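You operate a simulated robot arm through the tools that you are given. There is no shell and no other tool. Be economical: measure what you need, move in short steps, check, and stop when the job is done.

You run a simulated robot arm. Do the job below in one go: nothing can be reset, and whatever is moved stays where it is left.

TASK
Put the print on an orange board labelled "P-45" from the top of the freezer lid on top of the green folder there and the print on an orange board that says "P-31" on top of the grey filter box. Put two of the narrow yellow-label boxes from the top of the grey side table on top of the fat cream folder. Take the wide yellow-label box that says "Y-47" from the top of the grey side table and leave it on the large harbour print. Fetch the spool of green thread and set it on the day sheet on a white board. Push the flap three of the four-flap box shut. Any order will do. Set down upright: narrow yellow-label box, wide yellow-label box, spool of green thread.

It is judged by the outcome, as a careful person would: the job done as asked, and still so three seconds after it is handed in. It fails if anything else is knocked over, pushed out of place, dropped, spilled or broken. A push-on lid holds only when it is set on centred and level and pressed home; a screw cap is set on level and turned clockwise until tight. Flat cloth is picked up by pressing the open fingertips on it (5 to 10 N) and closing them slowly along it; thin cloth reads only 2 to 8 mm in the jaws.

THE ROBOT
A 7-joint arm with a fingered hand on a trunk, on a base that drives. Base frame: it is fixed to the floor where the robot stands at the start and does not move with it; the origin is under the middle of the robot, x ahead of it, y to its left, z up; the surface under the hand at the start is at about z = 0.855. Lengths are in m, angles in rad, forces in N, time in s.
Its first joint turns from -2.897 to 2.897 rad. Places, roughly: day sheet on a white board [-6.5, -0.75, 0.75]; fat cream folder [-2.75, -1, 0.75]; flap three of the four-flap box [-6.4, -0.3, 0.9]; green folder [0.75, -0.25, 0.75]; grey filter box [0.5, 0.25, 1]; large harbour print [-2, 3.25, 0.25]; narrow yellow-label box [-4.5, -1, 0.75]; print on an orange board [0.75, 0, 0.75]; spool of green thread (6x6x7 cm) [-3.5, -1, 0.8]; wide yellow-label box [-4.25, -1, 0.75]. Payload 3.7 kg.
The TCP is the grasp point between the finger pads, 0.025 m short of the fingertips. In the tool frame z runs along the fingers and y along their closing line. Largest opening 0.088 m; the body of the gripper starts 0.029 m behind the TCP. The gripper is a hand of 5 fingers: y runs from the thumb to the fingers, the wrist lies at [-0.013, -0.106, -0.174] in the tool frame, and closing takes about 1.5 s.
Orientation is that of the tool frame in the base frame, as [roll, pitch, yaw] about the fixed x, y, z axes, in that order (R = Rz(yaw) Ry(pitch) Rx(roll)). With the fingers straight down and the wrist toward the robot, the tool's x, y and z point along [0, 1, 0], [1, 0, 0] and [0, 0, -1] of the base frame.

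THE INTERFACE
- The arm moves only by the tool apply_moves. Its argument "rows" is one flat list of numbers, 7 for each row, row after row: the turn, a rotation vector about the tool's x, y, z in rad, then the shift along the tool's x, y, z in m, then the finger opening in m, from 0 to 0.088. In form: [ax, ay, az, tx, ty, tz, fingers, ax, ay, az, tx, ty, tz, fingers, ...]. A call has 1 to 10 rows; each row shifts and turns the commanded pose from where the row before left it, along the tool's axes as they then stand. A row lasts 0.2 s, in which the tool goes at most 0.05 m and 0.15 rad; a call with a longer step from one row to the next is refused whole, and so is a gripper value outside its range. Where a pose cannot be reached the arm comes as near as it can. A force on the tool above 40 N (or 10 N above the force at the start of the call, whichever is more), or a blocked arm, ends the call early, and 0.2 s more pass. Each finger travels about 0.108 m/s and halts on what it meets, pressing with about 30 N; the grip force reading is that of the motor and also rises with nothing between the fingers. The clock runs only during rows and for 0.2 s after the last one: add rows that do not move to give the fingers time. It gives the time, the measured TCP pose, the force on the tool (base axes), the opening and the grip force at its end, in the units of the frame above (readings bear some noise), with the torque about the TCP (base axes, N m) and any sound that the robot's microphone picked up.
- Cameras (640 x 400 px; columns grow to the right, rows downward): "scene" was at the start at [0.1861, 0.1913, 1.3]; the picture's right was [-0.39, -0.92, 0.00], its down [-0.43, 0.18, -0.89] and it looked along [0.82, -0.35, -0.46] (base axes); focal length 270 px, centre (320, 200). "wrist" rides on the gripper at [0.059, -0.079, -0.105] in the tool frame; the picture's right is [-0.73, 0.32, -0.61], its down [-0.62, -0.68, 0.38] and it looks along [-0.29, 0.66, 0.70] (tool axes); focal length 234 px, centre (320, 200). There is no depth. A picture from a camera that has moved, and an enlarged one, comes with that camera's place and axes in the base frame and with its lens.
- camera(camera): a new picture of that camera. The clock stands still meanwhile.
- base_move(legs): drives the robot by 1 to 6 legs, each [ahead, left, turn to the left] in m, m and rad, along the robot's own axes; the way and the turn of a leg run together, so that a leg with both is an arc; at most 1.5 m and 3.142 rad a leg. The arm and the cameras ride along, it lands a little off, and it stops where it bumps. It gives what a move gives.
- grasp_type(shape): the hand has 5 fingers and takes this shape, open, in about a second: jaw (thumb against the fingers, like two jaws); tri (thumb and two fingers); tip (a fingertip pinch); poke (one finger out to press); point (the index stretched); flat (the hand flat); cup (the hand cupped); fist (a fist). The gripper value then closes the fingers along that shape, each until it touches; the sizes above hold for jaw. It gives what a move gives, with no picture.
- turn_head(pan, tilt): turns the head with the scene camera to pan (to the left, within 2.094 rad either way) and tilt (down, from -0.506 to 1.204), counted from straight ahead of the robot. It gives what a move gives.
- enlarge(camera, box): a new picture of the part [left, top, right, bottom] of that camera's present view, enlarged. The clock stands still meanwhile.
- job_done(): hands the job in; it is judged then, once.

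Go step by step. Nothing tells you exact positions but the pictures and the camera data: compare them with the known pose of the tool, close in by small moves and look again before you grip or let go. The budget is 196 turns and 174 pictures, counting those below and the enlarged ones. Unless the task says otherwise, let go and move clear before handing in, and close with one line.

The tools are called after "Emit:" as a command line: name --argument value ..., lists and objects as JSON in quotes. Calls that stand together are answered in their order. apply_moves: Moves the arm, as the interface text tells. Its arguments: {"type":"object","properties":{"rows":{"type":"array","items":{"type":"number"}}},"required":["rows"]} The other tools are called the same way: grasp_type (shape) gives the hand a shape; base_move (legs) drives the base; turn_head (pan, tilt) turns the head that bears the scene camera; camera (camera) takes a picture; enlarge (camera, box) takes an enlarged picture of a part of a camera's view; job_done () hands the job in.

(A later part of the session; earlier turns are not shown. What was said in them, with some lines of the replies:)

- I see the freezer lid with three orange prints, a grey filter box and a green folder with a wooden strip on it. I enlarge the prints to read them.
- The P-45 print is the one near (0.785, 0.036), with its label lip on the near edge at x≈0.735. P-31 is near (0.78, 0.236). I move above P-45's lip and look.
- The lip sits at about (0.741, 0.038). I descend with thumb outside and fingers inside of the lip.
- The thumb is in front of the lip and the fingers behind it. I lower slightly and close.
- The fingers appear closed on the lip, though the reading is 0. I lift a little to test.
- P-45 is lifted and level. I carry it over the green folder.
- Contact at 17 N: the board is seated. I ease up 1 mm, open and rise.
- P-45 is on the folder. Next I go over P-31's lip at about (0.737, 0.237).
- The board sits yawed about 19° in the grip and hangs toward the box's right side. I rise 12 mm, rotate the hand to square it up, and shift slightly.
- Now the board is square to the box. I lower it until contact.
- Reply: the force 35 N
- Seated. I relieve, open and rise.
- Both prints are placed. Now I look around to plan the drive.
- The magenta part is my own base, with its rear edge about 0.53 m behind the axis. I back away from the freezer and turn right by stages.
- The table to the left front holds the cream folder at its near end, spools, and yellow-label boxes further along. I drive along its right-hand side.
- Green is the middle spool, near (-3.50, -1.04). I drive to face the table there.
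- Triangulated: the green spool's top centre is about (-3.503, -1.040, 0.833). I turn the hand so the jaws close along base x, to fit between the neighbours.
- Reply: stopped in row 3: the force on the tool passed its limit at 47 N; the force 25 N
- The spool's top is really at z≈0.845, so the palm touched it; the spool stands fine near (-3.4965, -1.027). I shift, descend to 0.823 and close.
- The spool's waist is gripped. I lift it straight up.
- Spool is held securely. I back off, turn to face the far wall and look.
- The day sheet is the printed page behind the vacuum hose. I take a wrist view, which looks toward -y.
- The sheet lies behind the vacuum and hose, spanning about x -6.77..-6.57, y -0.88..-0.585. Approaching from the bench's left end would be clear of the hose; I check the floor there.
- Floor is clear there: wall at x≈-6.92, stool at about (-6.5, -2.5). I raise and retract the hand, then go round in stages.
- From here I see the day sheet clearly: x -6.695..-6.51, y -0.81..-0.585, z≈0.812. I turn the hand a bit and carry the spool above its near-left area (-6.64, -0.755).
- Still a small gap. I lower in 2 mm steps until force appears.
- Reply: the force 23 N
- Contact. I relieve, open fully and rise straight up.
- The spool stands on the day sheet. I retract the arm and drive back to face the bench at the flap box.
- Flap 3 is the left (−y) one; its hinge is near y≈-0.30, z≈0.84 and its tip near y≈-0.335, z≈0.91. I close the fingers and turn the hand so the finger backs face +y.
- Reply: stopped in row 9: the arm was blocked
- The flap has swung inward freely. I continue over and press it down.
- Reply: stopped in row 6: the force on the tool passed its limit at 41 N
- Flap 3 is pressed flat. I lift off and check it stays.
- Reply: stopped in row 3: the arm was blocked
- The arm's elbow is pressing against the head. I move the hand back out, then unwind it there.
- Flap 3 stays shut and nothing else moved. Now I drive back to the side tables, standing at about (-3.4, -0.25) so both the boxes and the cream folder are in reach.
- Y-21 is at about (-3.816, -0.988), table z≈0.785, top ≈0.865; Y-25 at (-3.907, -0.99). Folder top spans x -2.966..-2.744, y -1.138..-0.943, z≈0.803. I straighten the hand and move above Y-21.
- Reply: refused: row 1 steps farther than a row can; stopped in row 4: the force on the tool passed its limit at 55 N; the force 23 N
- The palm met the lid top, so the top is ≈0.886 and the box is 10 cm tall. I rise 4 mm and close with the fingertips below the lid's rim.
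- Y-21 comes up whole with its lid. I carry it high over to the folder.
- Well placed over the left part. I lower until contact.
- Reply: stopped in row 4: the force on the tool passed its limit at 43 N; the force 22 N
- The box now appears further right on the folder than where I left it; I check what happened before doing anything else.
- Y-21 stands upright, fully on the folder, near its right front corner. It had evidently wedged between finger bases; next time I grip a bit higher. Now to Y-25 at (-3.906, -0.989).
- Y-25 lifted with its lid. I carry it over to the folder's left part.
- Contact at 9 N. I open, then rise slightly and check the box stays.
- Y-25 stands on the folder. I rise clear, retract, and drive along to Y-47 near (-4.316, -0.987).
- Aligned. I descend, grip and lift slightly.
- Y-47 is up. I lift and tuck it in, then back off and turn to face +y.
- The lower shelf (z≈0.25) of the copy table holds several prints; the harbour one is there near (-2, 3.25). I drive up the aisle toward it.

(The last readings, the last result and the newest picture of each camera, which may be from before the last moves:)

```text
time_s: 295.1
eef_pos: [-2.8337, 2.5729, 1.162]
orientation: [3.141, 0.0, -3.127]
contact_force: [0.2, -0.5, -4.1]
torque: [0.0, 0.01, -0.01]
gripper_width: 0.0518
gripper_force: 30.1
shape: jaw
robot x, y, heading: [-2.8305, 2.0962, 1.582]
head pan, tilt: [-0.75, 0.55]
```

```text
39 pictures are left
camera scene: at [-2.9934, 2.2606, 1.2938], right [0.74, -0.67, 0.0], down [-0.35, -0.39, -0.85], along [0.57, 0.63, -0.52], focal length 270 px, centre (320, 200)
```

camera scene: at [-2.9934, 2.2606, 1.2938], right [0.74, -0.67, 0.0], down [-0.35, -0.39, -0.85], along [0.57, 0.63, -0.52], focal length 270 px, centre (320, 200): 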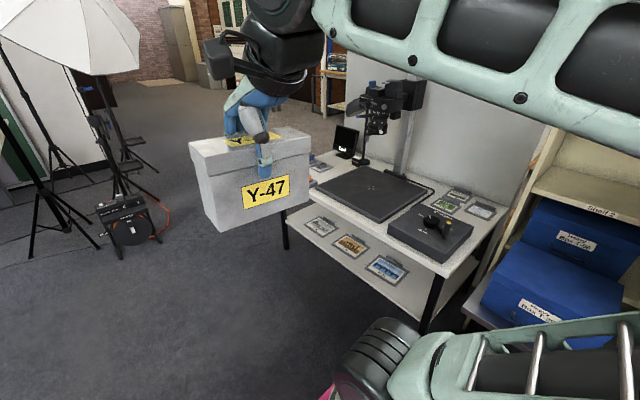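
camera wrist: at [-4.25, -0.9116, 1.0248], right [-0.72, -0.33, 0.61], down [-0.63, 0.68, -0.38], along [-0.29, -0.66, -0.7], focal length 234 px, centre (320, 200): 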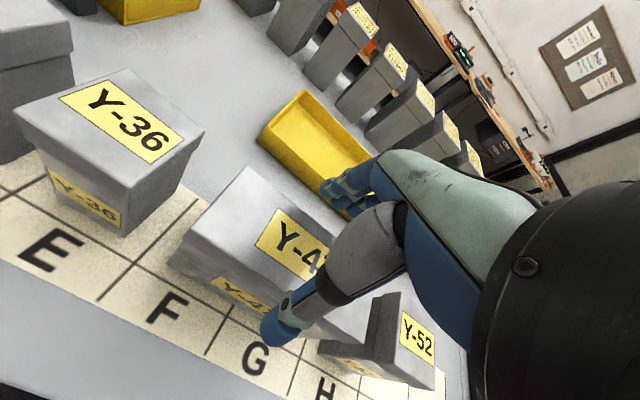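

Emit:
enlarge --camera "scene" --box '[280, 140, 520, 320]'

```text
2.22 times, centred on (400, 230) of scene
camera zoom: at [-2.9934, 2.2606, 1.2938], right [0.74, -0.67, 0.0], down [-0.35, -0.39, -0.85], along [0.57, 0.63, -0.52], focal length 601 px, centre (142, 133)
```

zoom: 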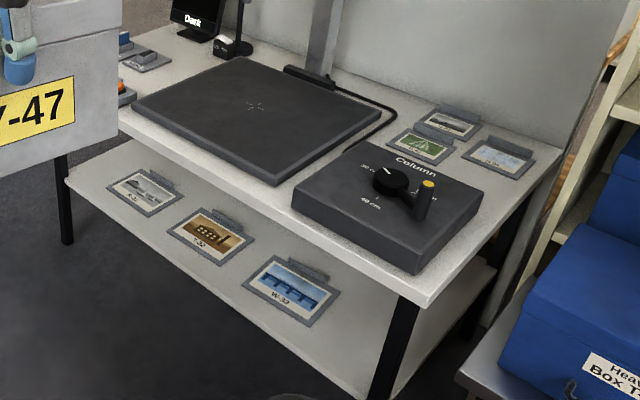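

Triangulation gives shelf z≈0.255, harbour print x -2.13..-2.0, y 3.17..3.36, and a table top only at z≈0.57 with its edge at x≈-2.21. I'll face the table and slide the box in with the hand pitched about 20°.

Emit:
base_move --legs '[[1.15, 0.02, 0], [0, 0, -1.58]]'

Emit:
turn_head --pan 0.1 --tilt 0.8

Emit:
camera --camera "scene"

```text
time_s: 304.8
eef_pos: [-2.3881, 3.2401, 1.1622]
orientation: [-3.141, -0.001, 1.582]
contact_force: [-0.1, -0.2, -4.4]
torque: [0.01, -0.01, -0.01]
gripper_width: 0.0514
gripper_force: 30.2
shape: jaw
robot x, y, heading: [-2.8668, 3.2387, 0.005]
head pan, tilt: [-0.75, 0.55]
```

```text
time_s: 305.9
eef_pos: [-2.387, 3.2399, 1.1622]
orientation: [-3.14, 0.001, 1.582]
contact_force: [0.4, -0.3, -4.4]
torque: [0.03, 0.02, -0.02]
gripper_width: 0.0514
gripper_force: 29.6
shape: jaw
robot x, y, heading: [-2.8621, 3.2376, 0.007]
head pan, tilt: [0.099, 0.799]
```

```text
37 pictures are left
camera scene: at [-2.6863, 3.4737, 1.2724], right [0.11, -0.99, 0.0], down [-0.71, -0.08, -0.7], along [0.69, 0.07, -0.72], focal length 270 px, centre (320, 200)
```

scene: 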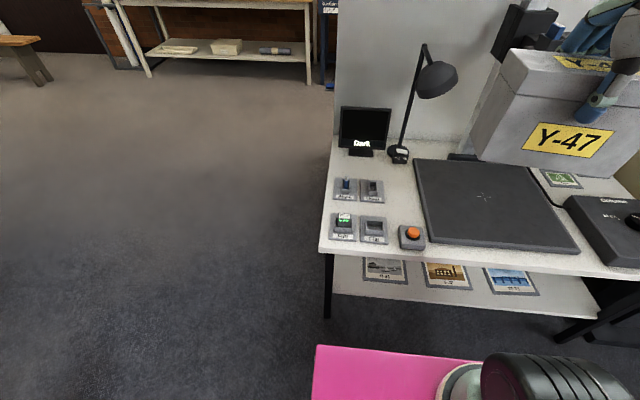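

Emit:
base_move --legs '[[-0.1, 0.01, -0.007]]'

Emit:
apply_moves --rows '[-0.1163, 0, 0, 0, 0, 0, 0, -0.1163, 0, 0, 0, 0, 0, 0, -0.1163, 0, 0, 0, 0, 0, 0, 0, 0, 0, 0.004, 0.0353, 0.0128, 0, 0, 0, 0, 0.004, 0.0353, 0.0128, 0, 0, 0, 0, 0.004, 0.0353, 0.0128, 0, 0, 0, 0, 0.004, 0.0353, 0.0128, 0, 0, 0, 0, 0, 0, 0, 0]'

```text
time_s: 307.1
eef_pos: [-2.487, 3.2459, 1.1622]
orientation: [3.141, 0.0, 1.574]
contact_force: [0.1, -0.5, -3.8]
torque: [0.01, 0.04, -0.02]
gripper_width: 0.0513
gripper_force: 30.0
shape: jaw
robot x, y, heading: [-2.9617, 3.2444, -0.001]
head pan, tilt: [0.099, 0.799]
```

```text
time_s: 308.9
eef_pos: [-2.3338, 3.2632, 1.1623]
orientation: [2.793, 0.0, 1.575]
contact_force: [-0.2, 0.2, -4.6]
torque: [0.02, 0.07, -0.01]
gripper_width: 0.0512
gripper_force: 30.1
shape: jaw
robot x, y, heading: [-2.9634, 3.2473, 0.006]
head pan, tilt: [0.099, 0.799]
```

Emit:
apply_moves --rows '[0, 0, 0, 0, -0.0165, 0.0443, 0, 0, 0, 0, 0, -0.0165, 0.0443, 0, 0, 0, 0, 0, -0.0165, 0.0443, 0, 0, 0, 0, 0, -0.0165, 0.0443, 0, 0, 0, 0, 0, -0.0165, 0.0443, 0, 0, 0, 0, 0, -0.0165, 0.0443, 0, 0, 0, 0, 0, -0.0165, 0.0443, 0, 0, 0, 0, 0, -0.0165, 0.0443, 0, 0, 0, 0, 0, -0.0165, 0.0443, 0, 0, 0, 0, 0, 0, 0, 0]'

Emit:
camera --camera "scene"

```text
time_s: 311.1
eef_pos: [-2.2476, 3.298, 0.8052]
orientation: [2.795, 0.0, 1.577]
contact_force: [-0.5, 0.2, -3.8]
torque: [-0.01, 0.06, -0.03]
gripper_width: 0.0503
gripper_force: 29.6
shape: jaw
out of reach, approached as far as the arm can: row 5, 6, 7, 8, 9
robot x, y, heading: [-2.9651, 3.2455, 0.006]
head pan, tilt: [0.099, 0.799]
```

```text
36 pictures are left
camera scene: at [-2.7832, 3.4824, 1.2724], right [0.1, -0.99, 0.0], down [-0.71, -0.07, -0.7], along [0.69, 0.07, -0.72], focal length 270 px, centre (320, 200)
```

scene: 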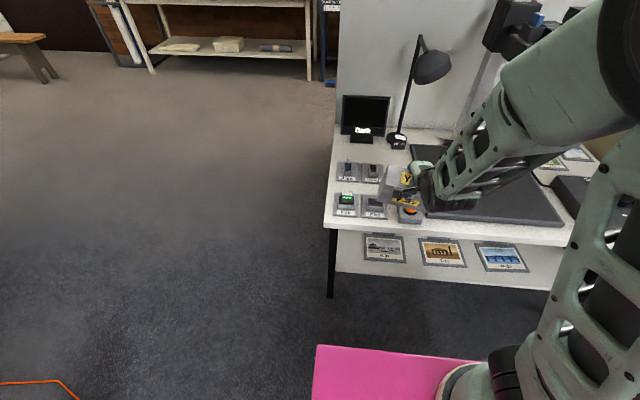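

That pose is out of reach this close in. I raise the arm again and check for space behind, so that I can lower the arm further out and drive in.

Emit:
apply_moves --rows '[0, 0, 0, 0, 0.0165, -0.0443, 0, 0, 0, 0, 0, 0.0165, -0.0443, 0, 0, 0, 0, 0, 0.0165, -0.0443, 0, 0, 0, 0, 0, 0.0165, -0.0443, 0, 0, 0, 0, 0, 0.0165, -0.0443, 0, 0, 0, 0, 0, 0.0165, -0.0443, 0, 0, 0, 0, 0, 0.0165, -0.0443, 0, 0, 0, 0, 0, 0.0165, -0.0443, 0, 0, 0, 0, 0, 0, 0, 0]'

Emit:
turn_head --pan 2.05 --tilt 0.6

Emit:
camera --camera "scene"

Emit:
turn_head --pan -2.05 --tilt 0.6

Emit:
camera --camera "scene"

```text
time_s: 313.1
eef_pos: [-2.2443, 3.2967, 1.1843]
orientation: [2.792, -0.001, 1.576]
contact_force: [0.2, 0.1, -4.1]
torque: [0.0, 0.06, 0.0]
gripper_width: 0.05
gripper_force: 29.9
shape: jaw
robot x, y, heading: [-2.965, 3.2459, 0.002]
head pan, tilt: [0.099, 0.799]
```

```text
time_s: 315.0
eef_pos: [-2.2442, 3.2972, 1.1824]
orientation: [2.792, 0.0, 1.577]
contact_force: [0.5, 0.4, -4.4]
torque: [-0.02, 0.07, 0.02]
gripper_width: 0.0502
gripper_force: 30.3
shape: jaw
robot x, y, heading: [-2.9647, 3.2463, -0.001]
head pan, tilt: [2.051, 0.6]
```

```text
35 pictures are left
camera scene: at [-2.904, 3.5523, 1.2893], right [0.89, 0.46, 0.0], down [0.26, -0.5, -0.83], along [-0.38, 0.73, -0.56], focal length 270 px, centre (320, 200)
```

scene: 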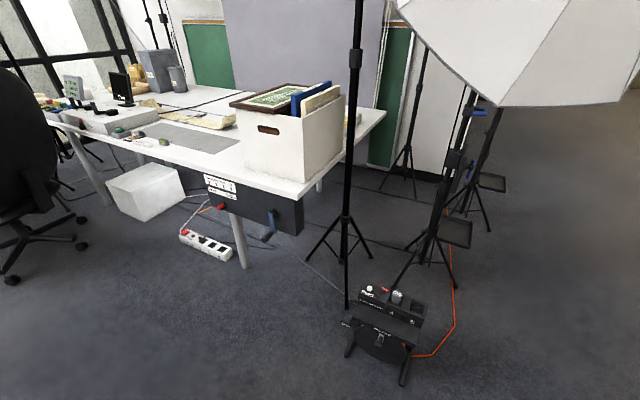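

```text
time_s: 318.3
eef_pos: [-2.2437, 3.2963, 1.183]
orientation: [2.792, 0.0, 1.574]
contact_force: [-0.7, -0.1, -4.9]
torque: [0.0, 0.06, -0.01]
gripper_width: 0.0503
gripper_force: 29.8
shape: jaw
robot x, y, heading: [-2.9631, 3.2462, 0.003]
head pan, tilt: [-2.051, 0.6]
```

```text
34 pictures are left
camera scene: at [-2.9037, 3.3955, 1.2893], right [-0.89, 0.46, 0.0], down [0.26, 0.5, -0.83], along [-0.38, -0.73, -0.56], focal length 270 px, centre (320, 200)
```

scene: 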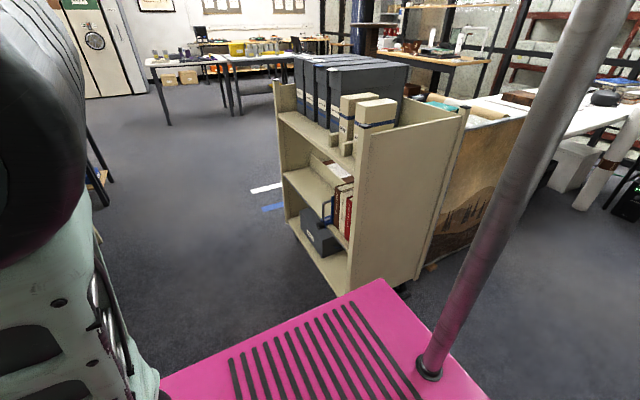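

Space behind is free. I back up, extend the arm and lower there.

Emit:
base_move --legs '[[-0.33, 0, 0]]'

Emit:
apply_moves --rows '[0, 0, 0, -0.008, 0.0423, 0.0154, 0, 0, 0, 0, -0.008, 0.0423, 0.0154, 0, 0, 0, 0, -0.008, 0.0423, 0.0154, 0, 0, 0, 0, -0.008, 0.0423, 0.0154, 0, 0, 0, 0, 0, -0.0165, 0.0443, 0, 0, 0, 0, 0, -0.0165, 0.0443, 0, 0, 0, 0, 0, -0.0165, 0.0443, 0, 0, 0, 0, 0, -0.0165, 0.0443, 0, 0, 0, 0, 0, -0.0165, 0.0443, 0, 0, 0, 0, 0, -0.0165, 0.0443, 0]'

```text
time_s: 320.5
eef_pos: [-2.584, 3.2998, 1.1839]
orientation: [2.792, -0.001, 1.581]
contact_force: [0.0, 0.0, -4.7]
torque: [0.03, 0.05, -0.02]
gripper_width: 0.0503
gripper_force: 30.3
shape: jaw
robot x, y, heading: [-3.306, 3.2478, 0.006]
head pan, tilt: [-2.051, 0.6]
```

```text
time_s: 322.7
eef_pos: [-2.4025, 3.2601, 0.9066]
orientation: [2.796, -0.003, 1.565]
contact_force: [0.8, -5.6, -4.4]
torque: [0.12, 0.08, 0.13]
gripper_width: 0.0505
gripper_force: 29.6
shape: jaw
out of reach, approached as far as the arm can: row 9
robot x, y, heading: [-3.3076, 3.2489, 0.009]
head pan, tilt: [-2.051, 0.6]
```

Emit:
apply_moves --rows '[0, 0, 0, 0, -0.0165, 0.0443, 0, 0, 0, 0, 0, -0.0165, 0.0443, 0, 0, 0, 0, 0, -0.0165, 0.0443, 0, 0, 0, 0, 0, -0.0165, 0.0443, 0, 0, 0, 0, 0, 0, 0, 0]'

Emit:
turn_head --pan 0.1 --tilt 0.6

Emit:
camera --camera "scene"

```text
time_s: 323.9
eef_pos: [-2.4072, 3.2669, 0.7177]
orientation: [2.791, 0.0, 1.581]
contact_force: [0.2, 0.0, -4.4]
torque: [0.01, 0.06, -0.01]
gripper_width: 0.0499
gripper_force: 29.4
shape: jaw
robot x, y, heading: [-3.3031, 3.2441, 0.004]
head pan, tilt: [-2.051, 0.6]
```

```text
time_s: 325.9
eef_pos: [-2.407, 3.2672, 0.7185]
orientation: [2.791, 0.0, 1.579]
contact_force: [0.2, 0.2, -4.7]
torque: [0.0, 0.04, -0.04]
gripper_width: 0.0502
gripper_force: 30.2
shape: jaw
robot x, y, heading: [-3.3035, 3.2508, 0.009]
head pan, tilt: [0.099, 0.6]
```

```text
33 pictures are left
camera scene: at [-3.1149, 3.4823, 1.2893], right [0.11, -0.99, 0.0], down [-0.56, -0.06, -0.82], along [0.82, 0.09, -0.57], focal length 270 px, centre (320, 200)
```

scene: 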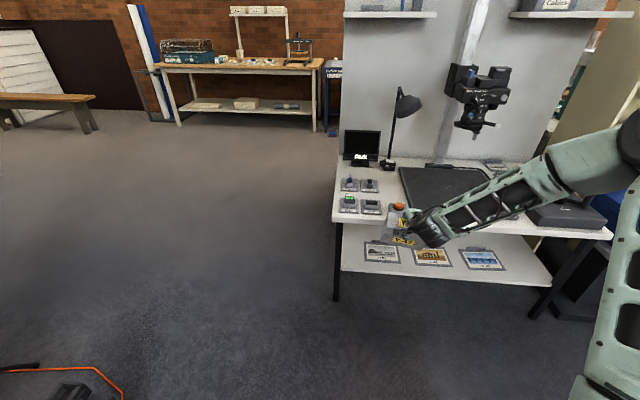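

Emit:
apply_moves --rows '[0, 0, 0, 0, -0.0165, 0.0443, 0, 0, 0, 0, 0, -0.0165, 0.0443, 0, 0, 0, 0, 0, -0.0165, 0.0443, 0, 0, 0, 0, 0, -0.0165, 0.0443, 0, 0, 0, 0, 0, -0.0165, 0.0443, 0, 0, 0, 0, 0, -0.0165, 0.0443, 0, 0, 0, 0, 0, -0.0165, 0.0443, 0, 0, 0, 0, 0, 0, 0, 0]'

Emit:
enlarge --camera "scene" --box '[320, 160, 560, 320]'

```text
time_s: 327.7
eef_pos: [-2.3976, 3.2721, 0.4955]
orientation: [2.794, 0.002, 1.566]
contact_force: [-0.3, 0.3, -3.6]
torque: [-0.01, 0.08, 0.0]
gripper_width: 0.0504
gripper_force: 29.9
shape: jaw
out of reach, approached as far as the arm can: row 5, 6, 7
robot x, y, heading: [-3.308, 3.2453, 0.011]
head pan, tilt: [0.099, 0.6]
```

```text
2.50 times, centred on (440, 240) of scene
camera zoom: at [-3.115, 3.4823, 1.2893], right [0.11, -0.99, 0.0], down [-0.56, -0.06, -0.82], along [0.82, 0.09, -0.57], focal length 676 px, centre (20, 100)
```

zoom: 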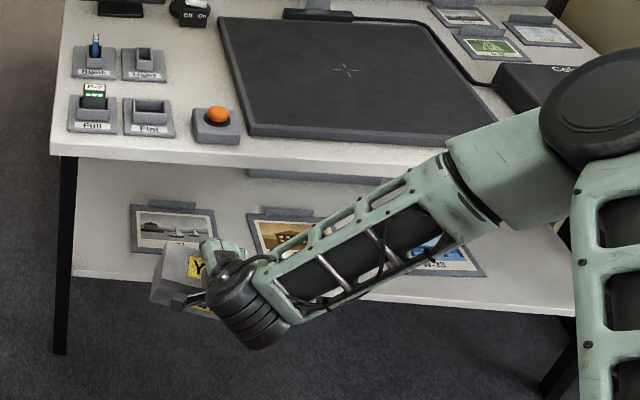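

Lowering stalls here because the arm is too folded; reaching further out should help. I rise, back up another 0.22 m, extend and lower again.

Emit:
apply_moves --rows '[0, 0, 0, 0, 0.0165, -0.0443, 0, 0, 0, 0, 0, 0.0165, -0.0443, 0, 0, 0, 0, 0, 0.0165, -0.0443, 0, 0, 0, 0, 0, 0.0165, -0.0443, 0, 0, 0, 0, 0, 0.0165, -0.0443, 0, 0, 0, 0, 0, 0, 0, 0]'

Emit:
base_move --legs '[[-0.22, 0, -0.008]]'

Emit:
apply_moves --rows '[0, 0, 0, 0, 0.0423, 0.0154, 0, 0, 0, 0, 0, 0.0423, 0.0154, 0, 0, 0, 0, 0, 0.0423, 0.0154, 0, 0, 0, 0, 0, 0.0423, 0.0154, 0, 0, 0, 0, 0, -0.0165, 0.0443, 0, 0, 0, 0, 0, -0.0165, 0.0443, 0, 0, 0, 0, 0, -0.0165, 0.0443, 0, 0, 0, 0, 0, 0, 0, 0]'

```text
time_s: 329.1
eef_pos: [-2.3967, 3.271, 0.7328]
orientation: [2.793, 0.0, 1.579]
contact_force: [0.9, 0.1, -4.1]
torque: [0.04, 0.03, 0.0]
gripper_width: 0.0502
gripper_force: 29.7
shape: jaw
robot x, y, heading: [-3.3007, 3.2466, 0.009]
head pan, tilt: [0.099, 0.6]
```

```text
time_s: 330.8
eef_pos: [-2.6159, 3.2621, 0.7319]
orientation: [2.792, -0.002, 1.57]
contact_force: [0.3, -0.6, -4.2]
torque: [0.0, 0.06, 0.01]
gripper_width: 0.0501
gripper_force: 29.6
shape: jaw
robot x, y, heading: [-3.525, 3.2436, -0.002]
head pan, tilt: [0.099, 0.6]
```

```text
time_s: 332.6
eef_pos: [-2.4364, 3.2608, 0.5891]
orientation: [2.792, 0.0, 1.571]
contact_force: [0.4, 0.0, -4.6]
torque: [-0.03, 0.08, 0.05]
gripper_width: 0.0501
gripper_force: 30.5
shape: jaw
robot x, y, heading: [-3.5239, 3.2431, -0.003]
head pan, tilt: [0.099, 0.6]
```

Emit:
apply_moves --rows '[0, 0, 0, 0, -0.0146, 0.0402, 0, 0, 0, 0, 0, -0.0146, 0.0402, 0, 0, 0, 0, 0, -0.0146, 0.0402, 0, 0, 0, 0, 0, -0.0146, 0.0402, 0, 0, 0, 0, 0, -0.0146, 0.0402, 0, 0, 0, 0, 0, 0, 0, 0]'

Emit:
camera --camera "scene"

```text
time_s: 334.0
eef_pos: [-2.4358, 3.2606, 0.3885]
orientation: [2.794, 0.003, 1.568]
contact_force: [-0.3, 0.3, -4.2]
torque: [-0.01, 0.07, -0.02]
gripper_width: 0.0499
gripper_force: 30.2
shape: jaw
out of reach, approached as far as the arm can: row 5
robot x, y, heading: [-3.5262, 3.2467, -0.004]
head pan, tilt: [0.099, 0.6]
```

```text
31 pictures are left
camera scene: at [-3.3341, 3.4799, 1.2893], right [0.1, -1.0, 0.0], down [-0.56, -0.06, -0.82], along [0.82, 0.08, -0.57], focal length 270 px, centre (320, 200)
```

scene: 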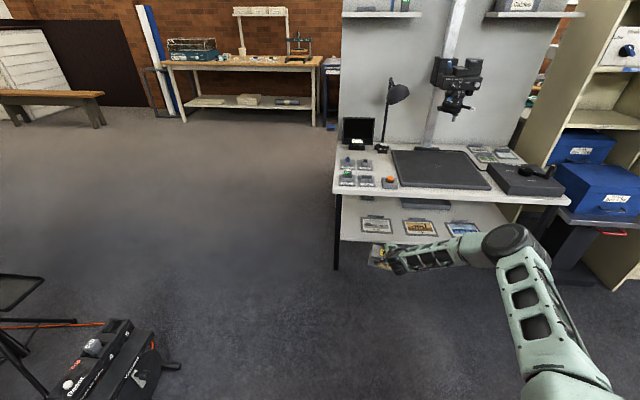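

Now the arm reached z≈0.389, enough to clear the shelf and print. I drive in 0.25 m with the box at this height.

Emit:
base_move --legs '[[0.15, 0, 0.0]]'

Emit:
turn_head --pan 0.1 --tilt 0.75

Emit:
enlarge --camera "scene" --box '[310, 120, 550, 280]'

```text
time_s: 335.4
eef_pos: [-2.2841, 3.2584, 0.3881]
orientation: [2.794, 0.0, 1.566]
contact_force: [-0.2, 0.5, -4.3]
torque: [0.0, 0.01, 0.01]
gripper_width: 0.0502
gripper_force: 30.1
shape: jaw
robot x, y, heading: [-3.3731, 3.2471, -0.004]
head pan, tilt: [0.099, 0.6]
```

```text
time_s: 336.1
eef_pos: [-2.2847, 3.2586, 0.3885]
orientation: [2.795, 0.001, 1.566]
contact_force: [0.5, 0.1, -4.1]
torque: [0.01, 0.08, -0.01]
gripper_width: 0.0504
gripper_force: 29.6
shape: jaw
robot x, y, heading: [-3.3742, 3.2443, 0.002]
head pan, tilt: [0.099, 0.75]
```

```text
2.50 times, centred on (430, 200) of scene
camera zoom: at [-3.1876, 3.4787, 1.2764], right [0.1, -1.0, 0.0], down [-0.68, -0.07, -0.73], along [0.73, 0.07, -0.68], focal length 676 px, centre (45, 200)
```

zoom: 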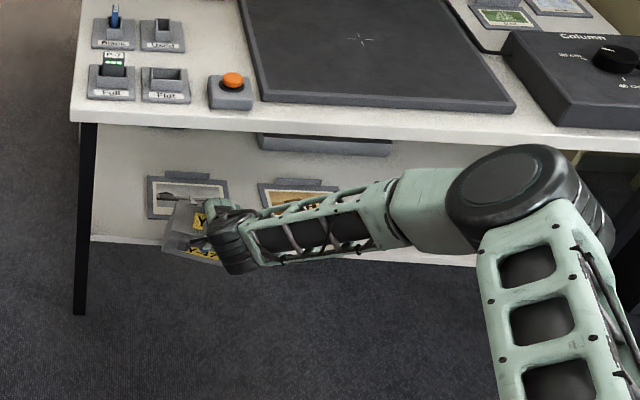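

Emit:
base_move --legs '[[0.1, 0.004, 0.0]]'

Emit:
apply_moves --rows '[0, 0, 0, 0, 0.012, 0.01, 0, 0, 0, 0, 0, 0.012, 0.01, 0, 0, 0, 0, 0, 0.012, 0.01, 0, 0, 0, 0, 0, 0, 0, 0]'

Emit:
camera --camera "wrist"

```text
time_s: 337.3
eef_pos: [-2.1832, 3.2644, 0.3874]
orientation: [2.796, 0.002, 1.569]
contact_force: [0.1, 0.3, -3.9]
torque: [0.01, 0.02, -0.01]
gripper_width: 0.05
gripper_force: 29.4
shape: jaw
robot x, y, heading: [-3.2711, 3.2491, -0.003]
head pan, tilt: [0.099, 0.75]
```

```text
time_s: 338.3
eef_pos: [-2.1381, 3.2645, 0.3729]
orientation: [2.797, 0.002, 1.569]
contact_force: [0.1, -0.4, -4.8]
torque: [-0.04, 0.07, -0.01]
gripper_width: 0.0504
gripper_force: 29.6
shape: jaw
robot x, y, heading: [-3.2732, 3.2502, -0.004]
head pan, tilt: [0.099, 0.75]
```

```text
29 pictures are left
camera wrist: at [-2.2488, 3.3227, 0.4432], right [0.1, -0.73, 0.68], down [-0.51, -0.62, -0.59], along [0.85, -0.29, -0.43], focal length 234 px, centre (320, 200)
```

wrist: 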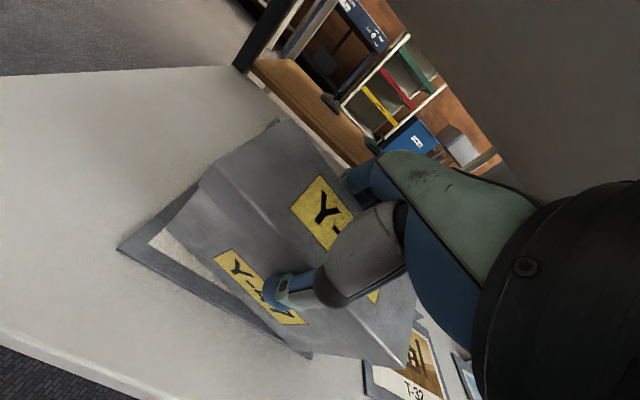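

The box is over the harbour print. I move it 28 mm deeper and slightly left, then lower.

Emit:
apply_moves --rows '[0, 0, 0, 0.005, 0.0132, 0.0048, 0, 0, 0, 0, 0.004, 0.0132, 0.0048, 0, 0, 0, 0, 0, -0.0034, 0.0094, 0, 0, 0, 0, 0, 0, 0, 0]'

Emit:
camera --camera "wrist"

```text
time_s: 339.3
eef_pos: [-2.1104, 3.2742, 0.3634]
orientation: [2.793, 0.001, 1.571]
contact_force: [0.6, 1.5, 2.9]
torque: [-0.29, 0.06, 0.02]
gripper_width: 0.0502
gripper_force: 29.6
shape: jaw
robot x, y, heading: [-3.2714, 3.2498, -0.005]
head pan, tilt: [0.099, 0.75]
```

```text
28 pictures are left
camera wrist: at [-2.2209, 3.3322, 0.4342], right [0.1, -0.73, 0.68], down [-0.51, -0.62, -0.59], along [0.85, -0.29, -0.43], focal length 234 px, centre (320, 200)
```

wrist: 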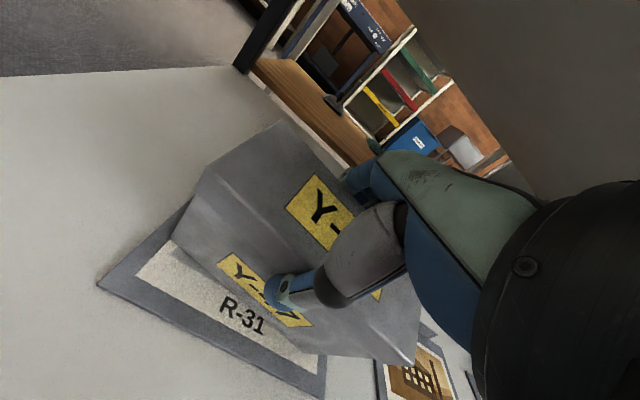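

Contact: the near bottom edge is on the print. I open slowly so the box settles upright.

Emit:
apply_moves --rows '[0, 0, 0, 0, 0, 0, 0.04, 0, 0, 0, 0, 0, 0, 0.05, 0, 0, 0, 0, 0, 0, 0.055, 0, 0, 0, 0, 0, 0, 0.06, 0, 0, 0, 0, 0, 0, 0.065, 0, 0, 0, 0, 0, 0, 0.07, 0, 0, 0, 0, 0, 0, 0.075, 0, 0, 0, 0, 0, 0, 0.075]'

Emit:
camera --camera "wrist"

Emit:
enlarge --camera "scene" --box '[310, 120, 490, 260]'

```text
time_s: 341.1
eef_pos: [-2.1104, 3.2739, 0.3627]
orientation: [2.795, 0.001, 1.57]
contact_force: [0.7, -0.3, 0.8]
torque: [-0.02, 0.01, -0.01]
gripper_width: 0.0747
gripper_force: 0.1
shape: jaw
robot x, y, heading: [-3.275, 3.2499, 0.001]
head pan, tilt: [0.099, 0.75]
```

```text
27 pictures are left
camera wrist: at [-2.221, 3.3321, 0.4341], right [0.1, -0.73, 0.68], down [-0.51, -0.62, -0.59], along [0.85, -0.29, -0.43], focal length 234 px, centre (320, 200)
```

wrist: 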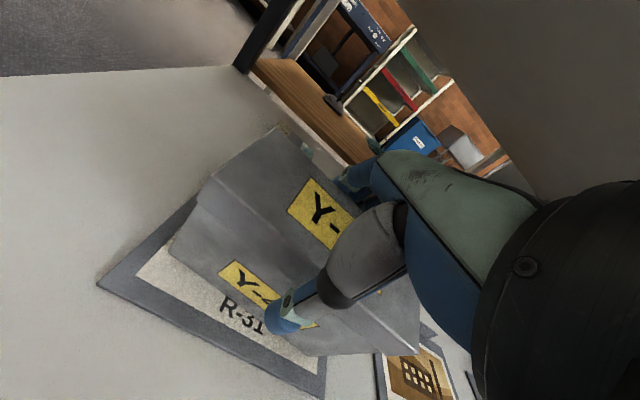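

```text
2.86 times, centred on (400, 190) of scene
camera zoom: at [-3.0878, 3.4828, 1.2764], right [0.1, -1.0, 0.0], down [-0.68, -0.07, -0.73], along [0.73, 0.07, -0.68], focal length 772 px, centre (91, 229)
```

zoom: 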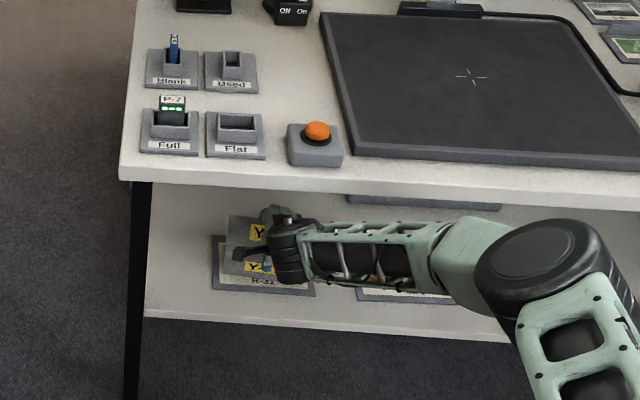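

Emit:
apply_moves --rows '[0, 0, 0, 0, 0, 0, 0.08, 0, 0, 0, 0, 0, 0, 0.088, 0, 0, 0, 0, 0.005, 0.0, 0.088, 0, 0, 0, 0, 0.005, 0, 0.088, 0, 0, 0, 0, 0, 0, 0.088, 0, 0, 0, 0, 0, 0, 0.088]'

Emit:
camera --camera "wrist"

```text
time_s: 342.5
eef_pos: [-2.1021, 3.2727, 0.3654]
orientation: [2.796, 0.002, 1.568]
contact_force: [1.4, 0.7, 0.2]
torque: [-0.04, -0.01, -0.01]
gripper_width: 0.0876
gripper_force: 0.2
shape: jaw
robot x, y, heading: [-3.2722, 3.2453, 0.001]
head pan, tilt: [0.099, 0.75]
```

```text
25 pictures are left
camera wrist: at [-2.2126, 3.3321, 0.4372], right [0.1, -0.73, 0.68], down [-0.51, -0.62, -0.59], along [0.85, -0.29, -0.43], focal length 234 px, centre (320, 200)
```

wrist: 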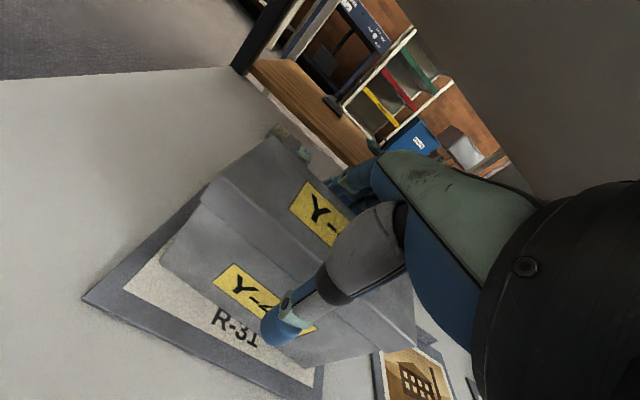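

The box stands nearly upright on its own. I withdraw along the tool axis 30 mm, then check.

Emit:
apply_moves --rows '[0, 0, 0, 0, 0, -0.008, 0.088, 0, 0, 0, 0, 0, -0.008, 0.088, 0, 0, 0, 0, 0, -0.008, 0.088, 0, 0, 0, 0, 0, -0.008, 0.088, 0, 0, 0, 0, 0, 0, 0.088]'

Emit:
camera --camera "wrist"

```text
time_s: 343.7
eef_pos: [-2.1153, 3.273, 0.3961]
orientation: [2.794, 0.002, 1.568]
contact_force: [0.6, -0.5, -1.4]
torque: [-0.03, -0.03, 0.0]
gripper_width: 0.0879
gripper_force: 0.0
shape: jaw
robot x, y, heading: [-3.2739, 3.2478, 0.002]
head pan, tilt: [0.099, 0.75]
```

```text
24 pictures are left
camera wrist: at [-2.2249, 3.3319, 0.4671], right [0.1, -0.73, 0.68], down [-0.51, -0.62, -0.59], along [0.85, -0.29, -0.43], focal length 234 px, centre (320, 200)
```

wrist: 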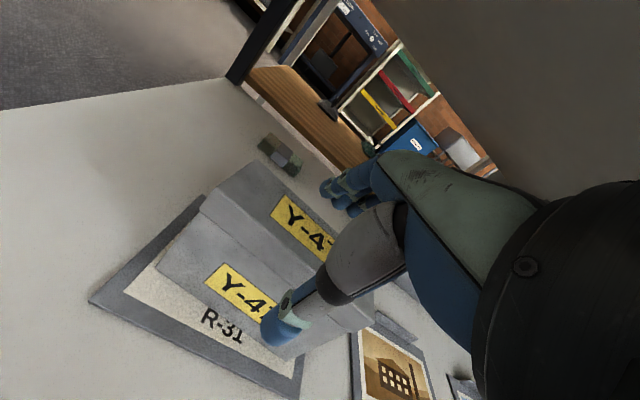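

The box stands upright alone on the print, fingertips above its lid. I raise 8 mm more and drive straight back.

Emit:
apply_moves --rows '[0, 0, 0, 0, 0.003, -0.008, 0.088, 0, 0, 0, 0, 0, 0, 0.088]'

Emit:
base_move --legs '[[-0.3, 0, 0]]'

Emit:
enlarge --camera "scene" --box '[310, 100, 550, 260]'

```text
time_s: 344.3
eef_pos: [-2.1126, 3.2745, 0.4041]
orientation: [2.795, 0.002, 1.569]
contact_force: [0.1, 0.2, -0.2]
torque: [0.0, -0.03, -0.02]
gripper_width: 0.0875
gripper_force: 0.1
shape: jaw
robot x, y, heading: [-3.2712, 3.2495, 0.001]
head pan, tilt: [0.099, 0.75]
```

```text
time_s: 346.3
eef_pos: [-2.416, 3.2725, 0.4049]
orientation: [2.793, 0.001, 1.568]
contact_force: [-0.1, 1.1, 0.2]
torque: [0.02, -0.02, -0.02]
gripper_width: 0.0877
gripper_force: 0.0
shape: jaw
robot x, y, heading: [-3.5757, 3.2457, -0.006]
head pan, tilt: [0.099, 0.75]
```

```text
2.50 times, centred on (430, 180) of scene
camera zoom: at [-3.3904, 3.4833, 1.2764], right [0.1, -1.0, 0.0], down [-0.68, -0.07, -0.73], along [0.73, 0.07, -0.68], focal length 676 px, centre (45, 250)
```

zoom: 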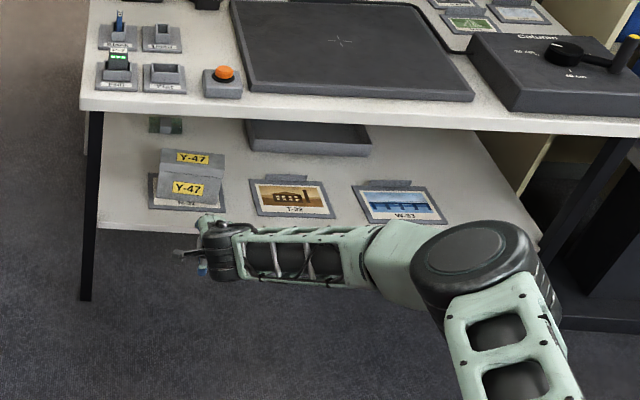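

Y-47 stands upright on the large harbour print and the hand is clear of it, so every part of the job is placed. I hand in now.

Emit:
job_done

```text
The job is handed in.
```

Everything you asked for is in place and the job is handed in. One slip: Y-21 caught in the fingers on release and dropped onto the cream folder, landing upright and fully on it near the front right corner.
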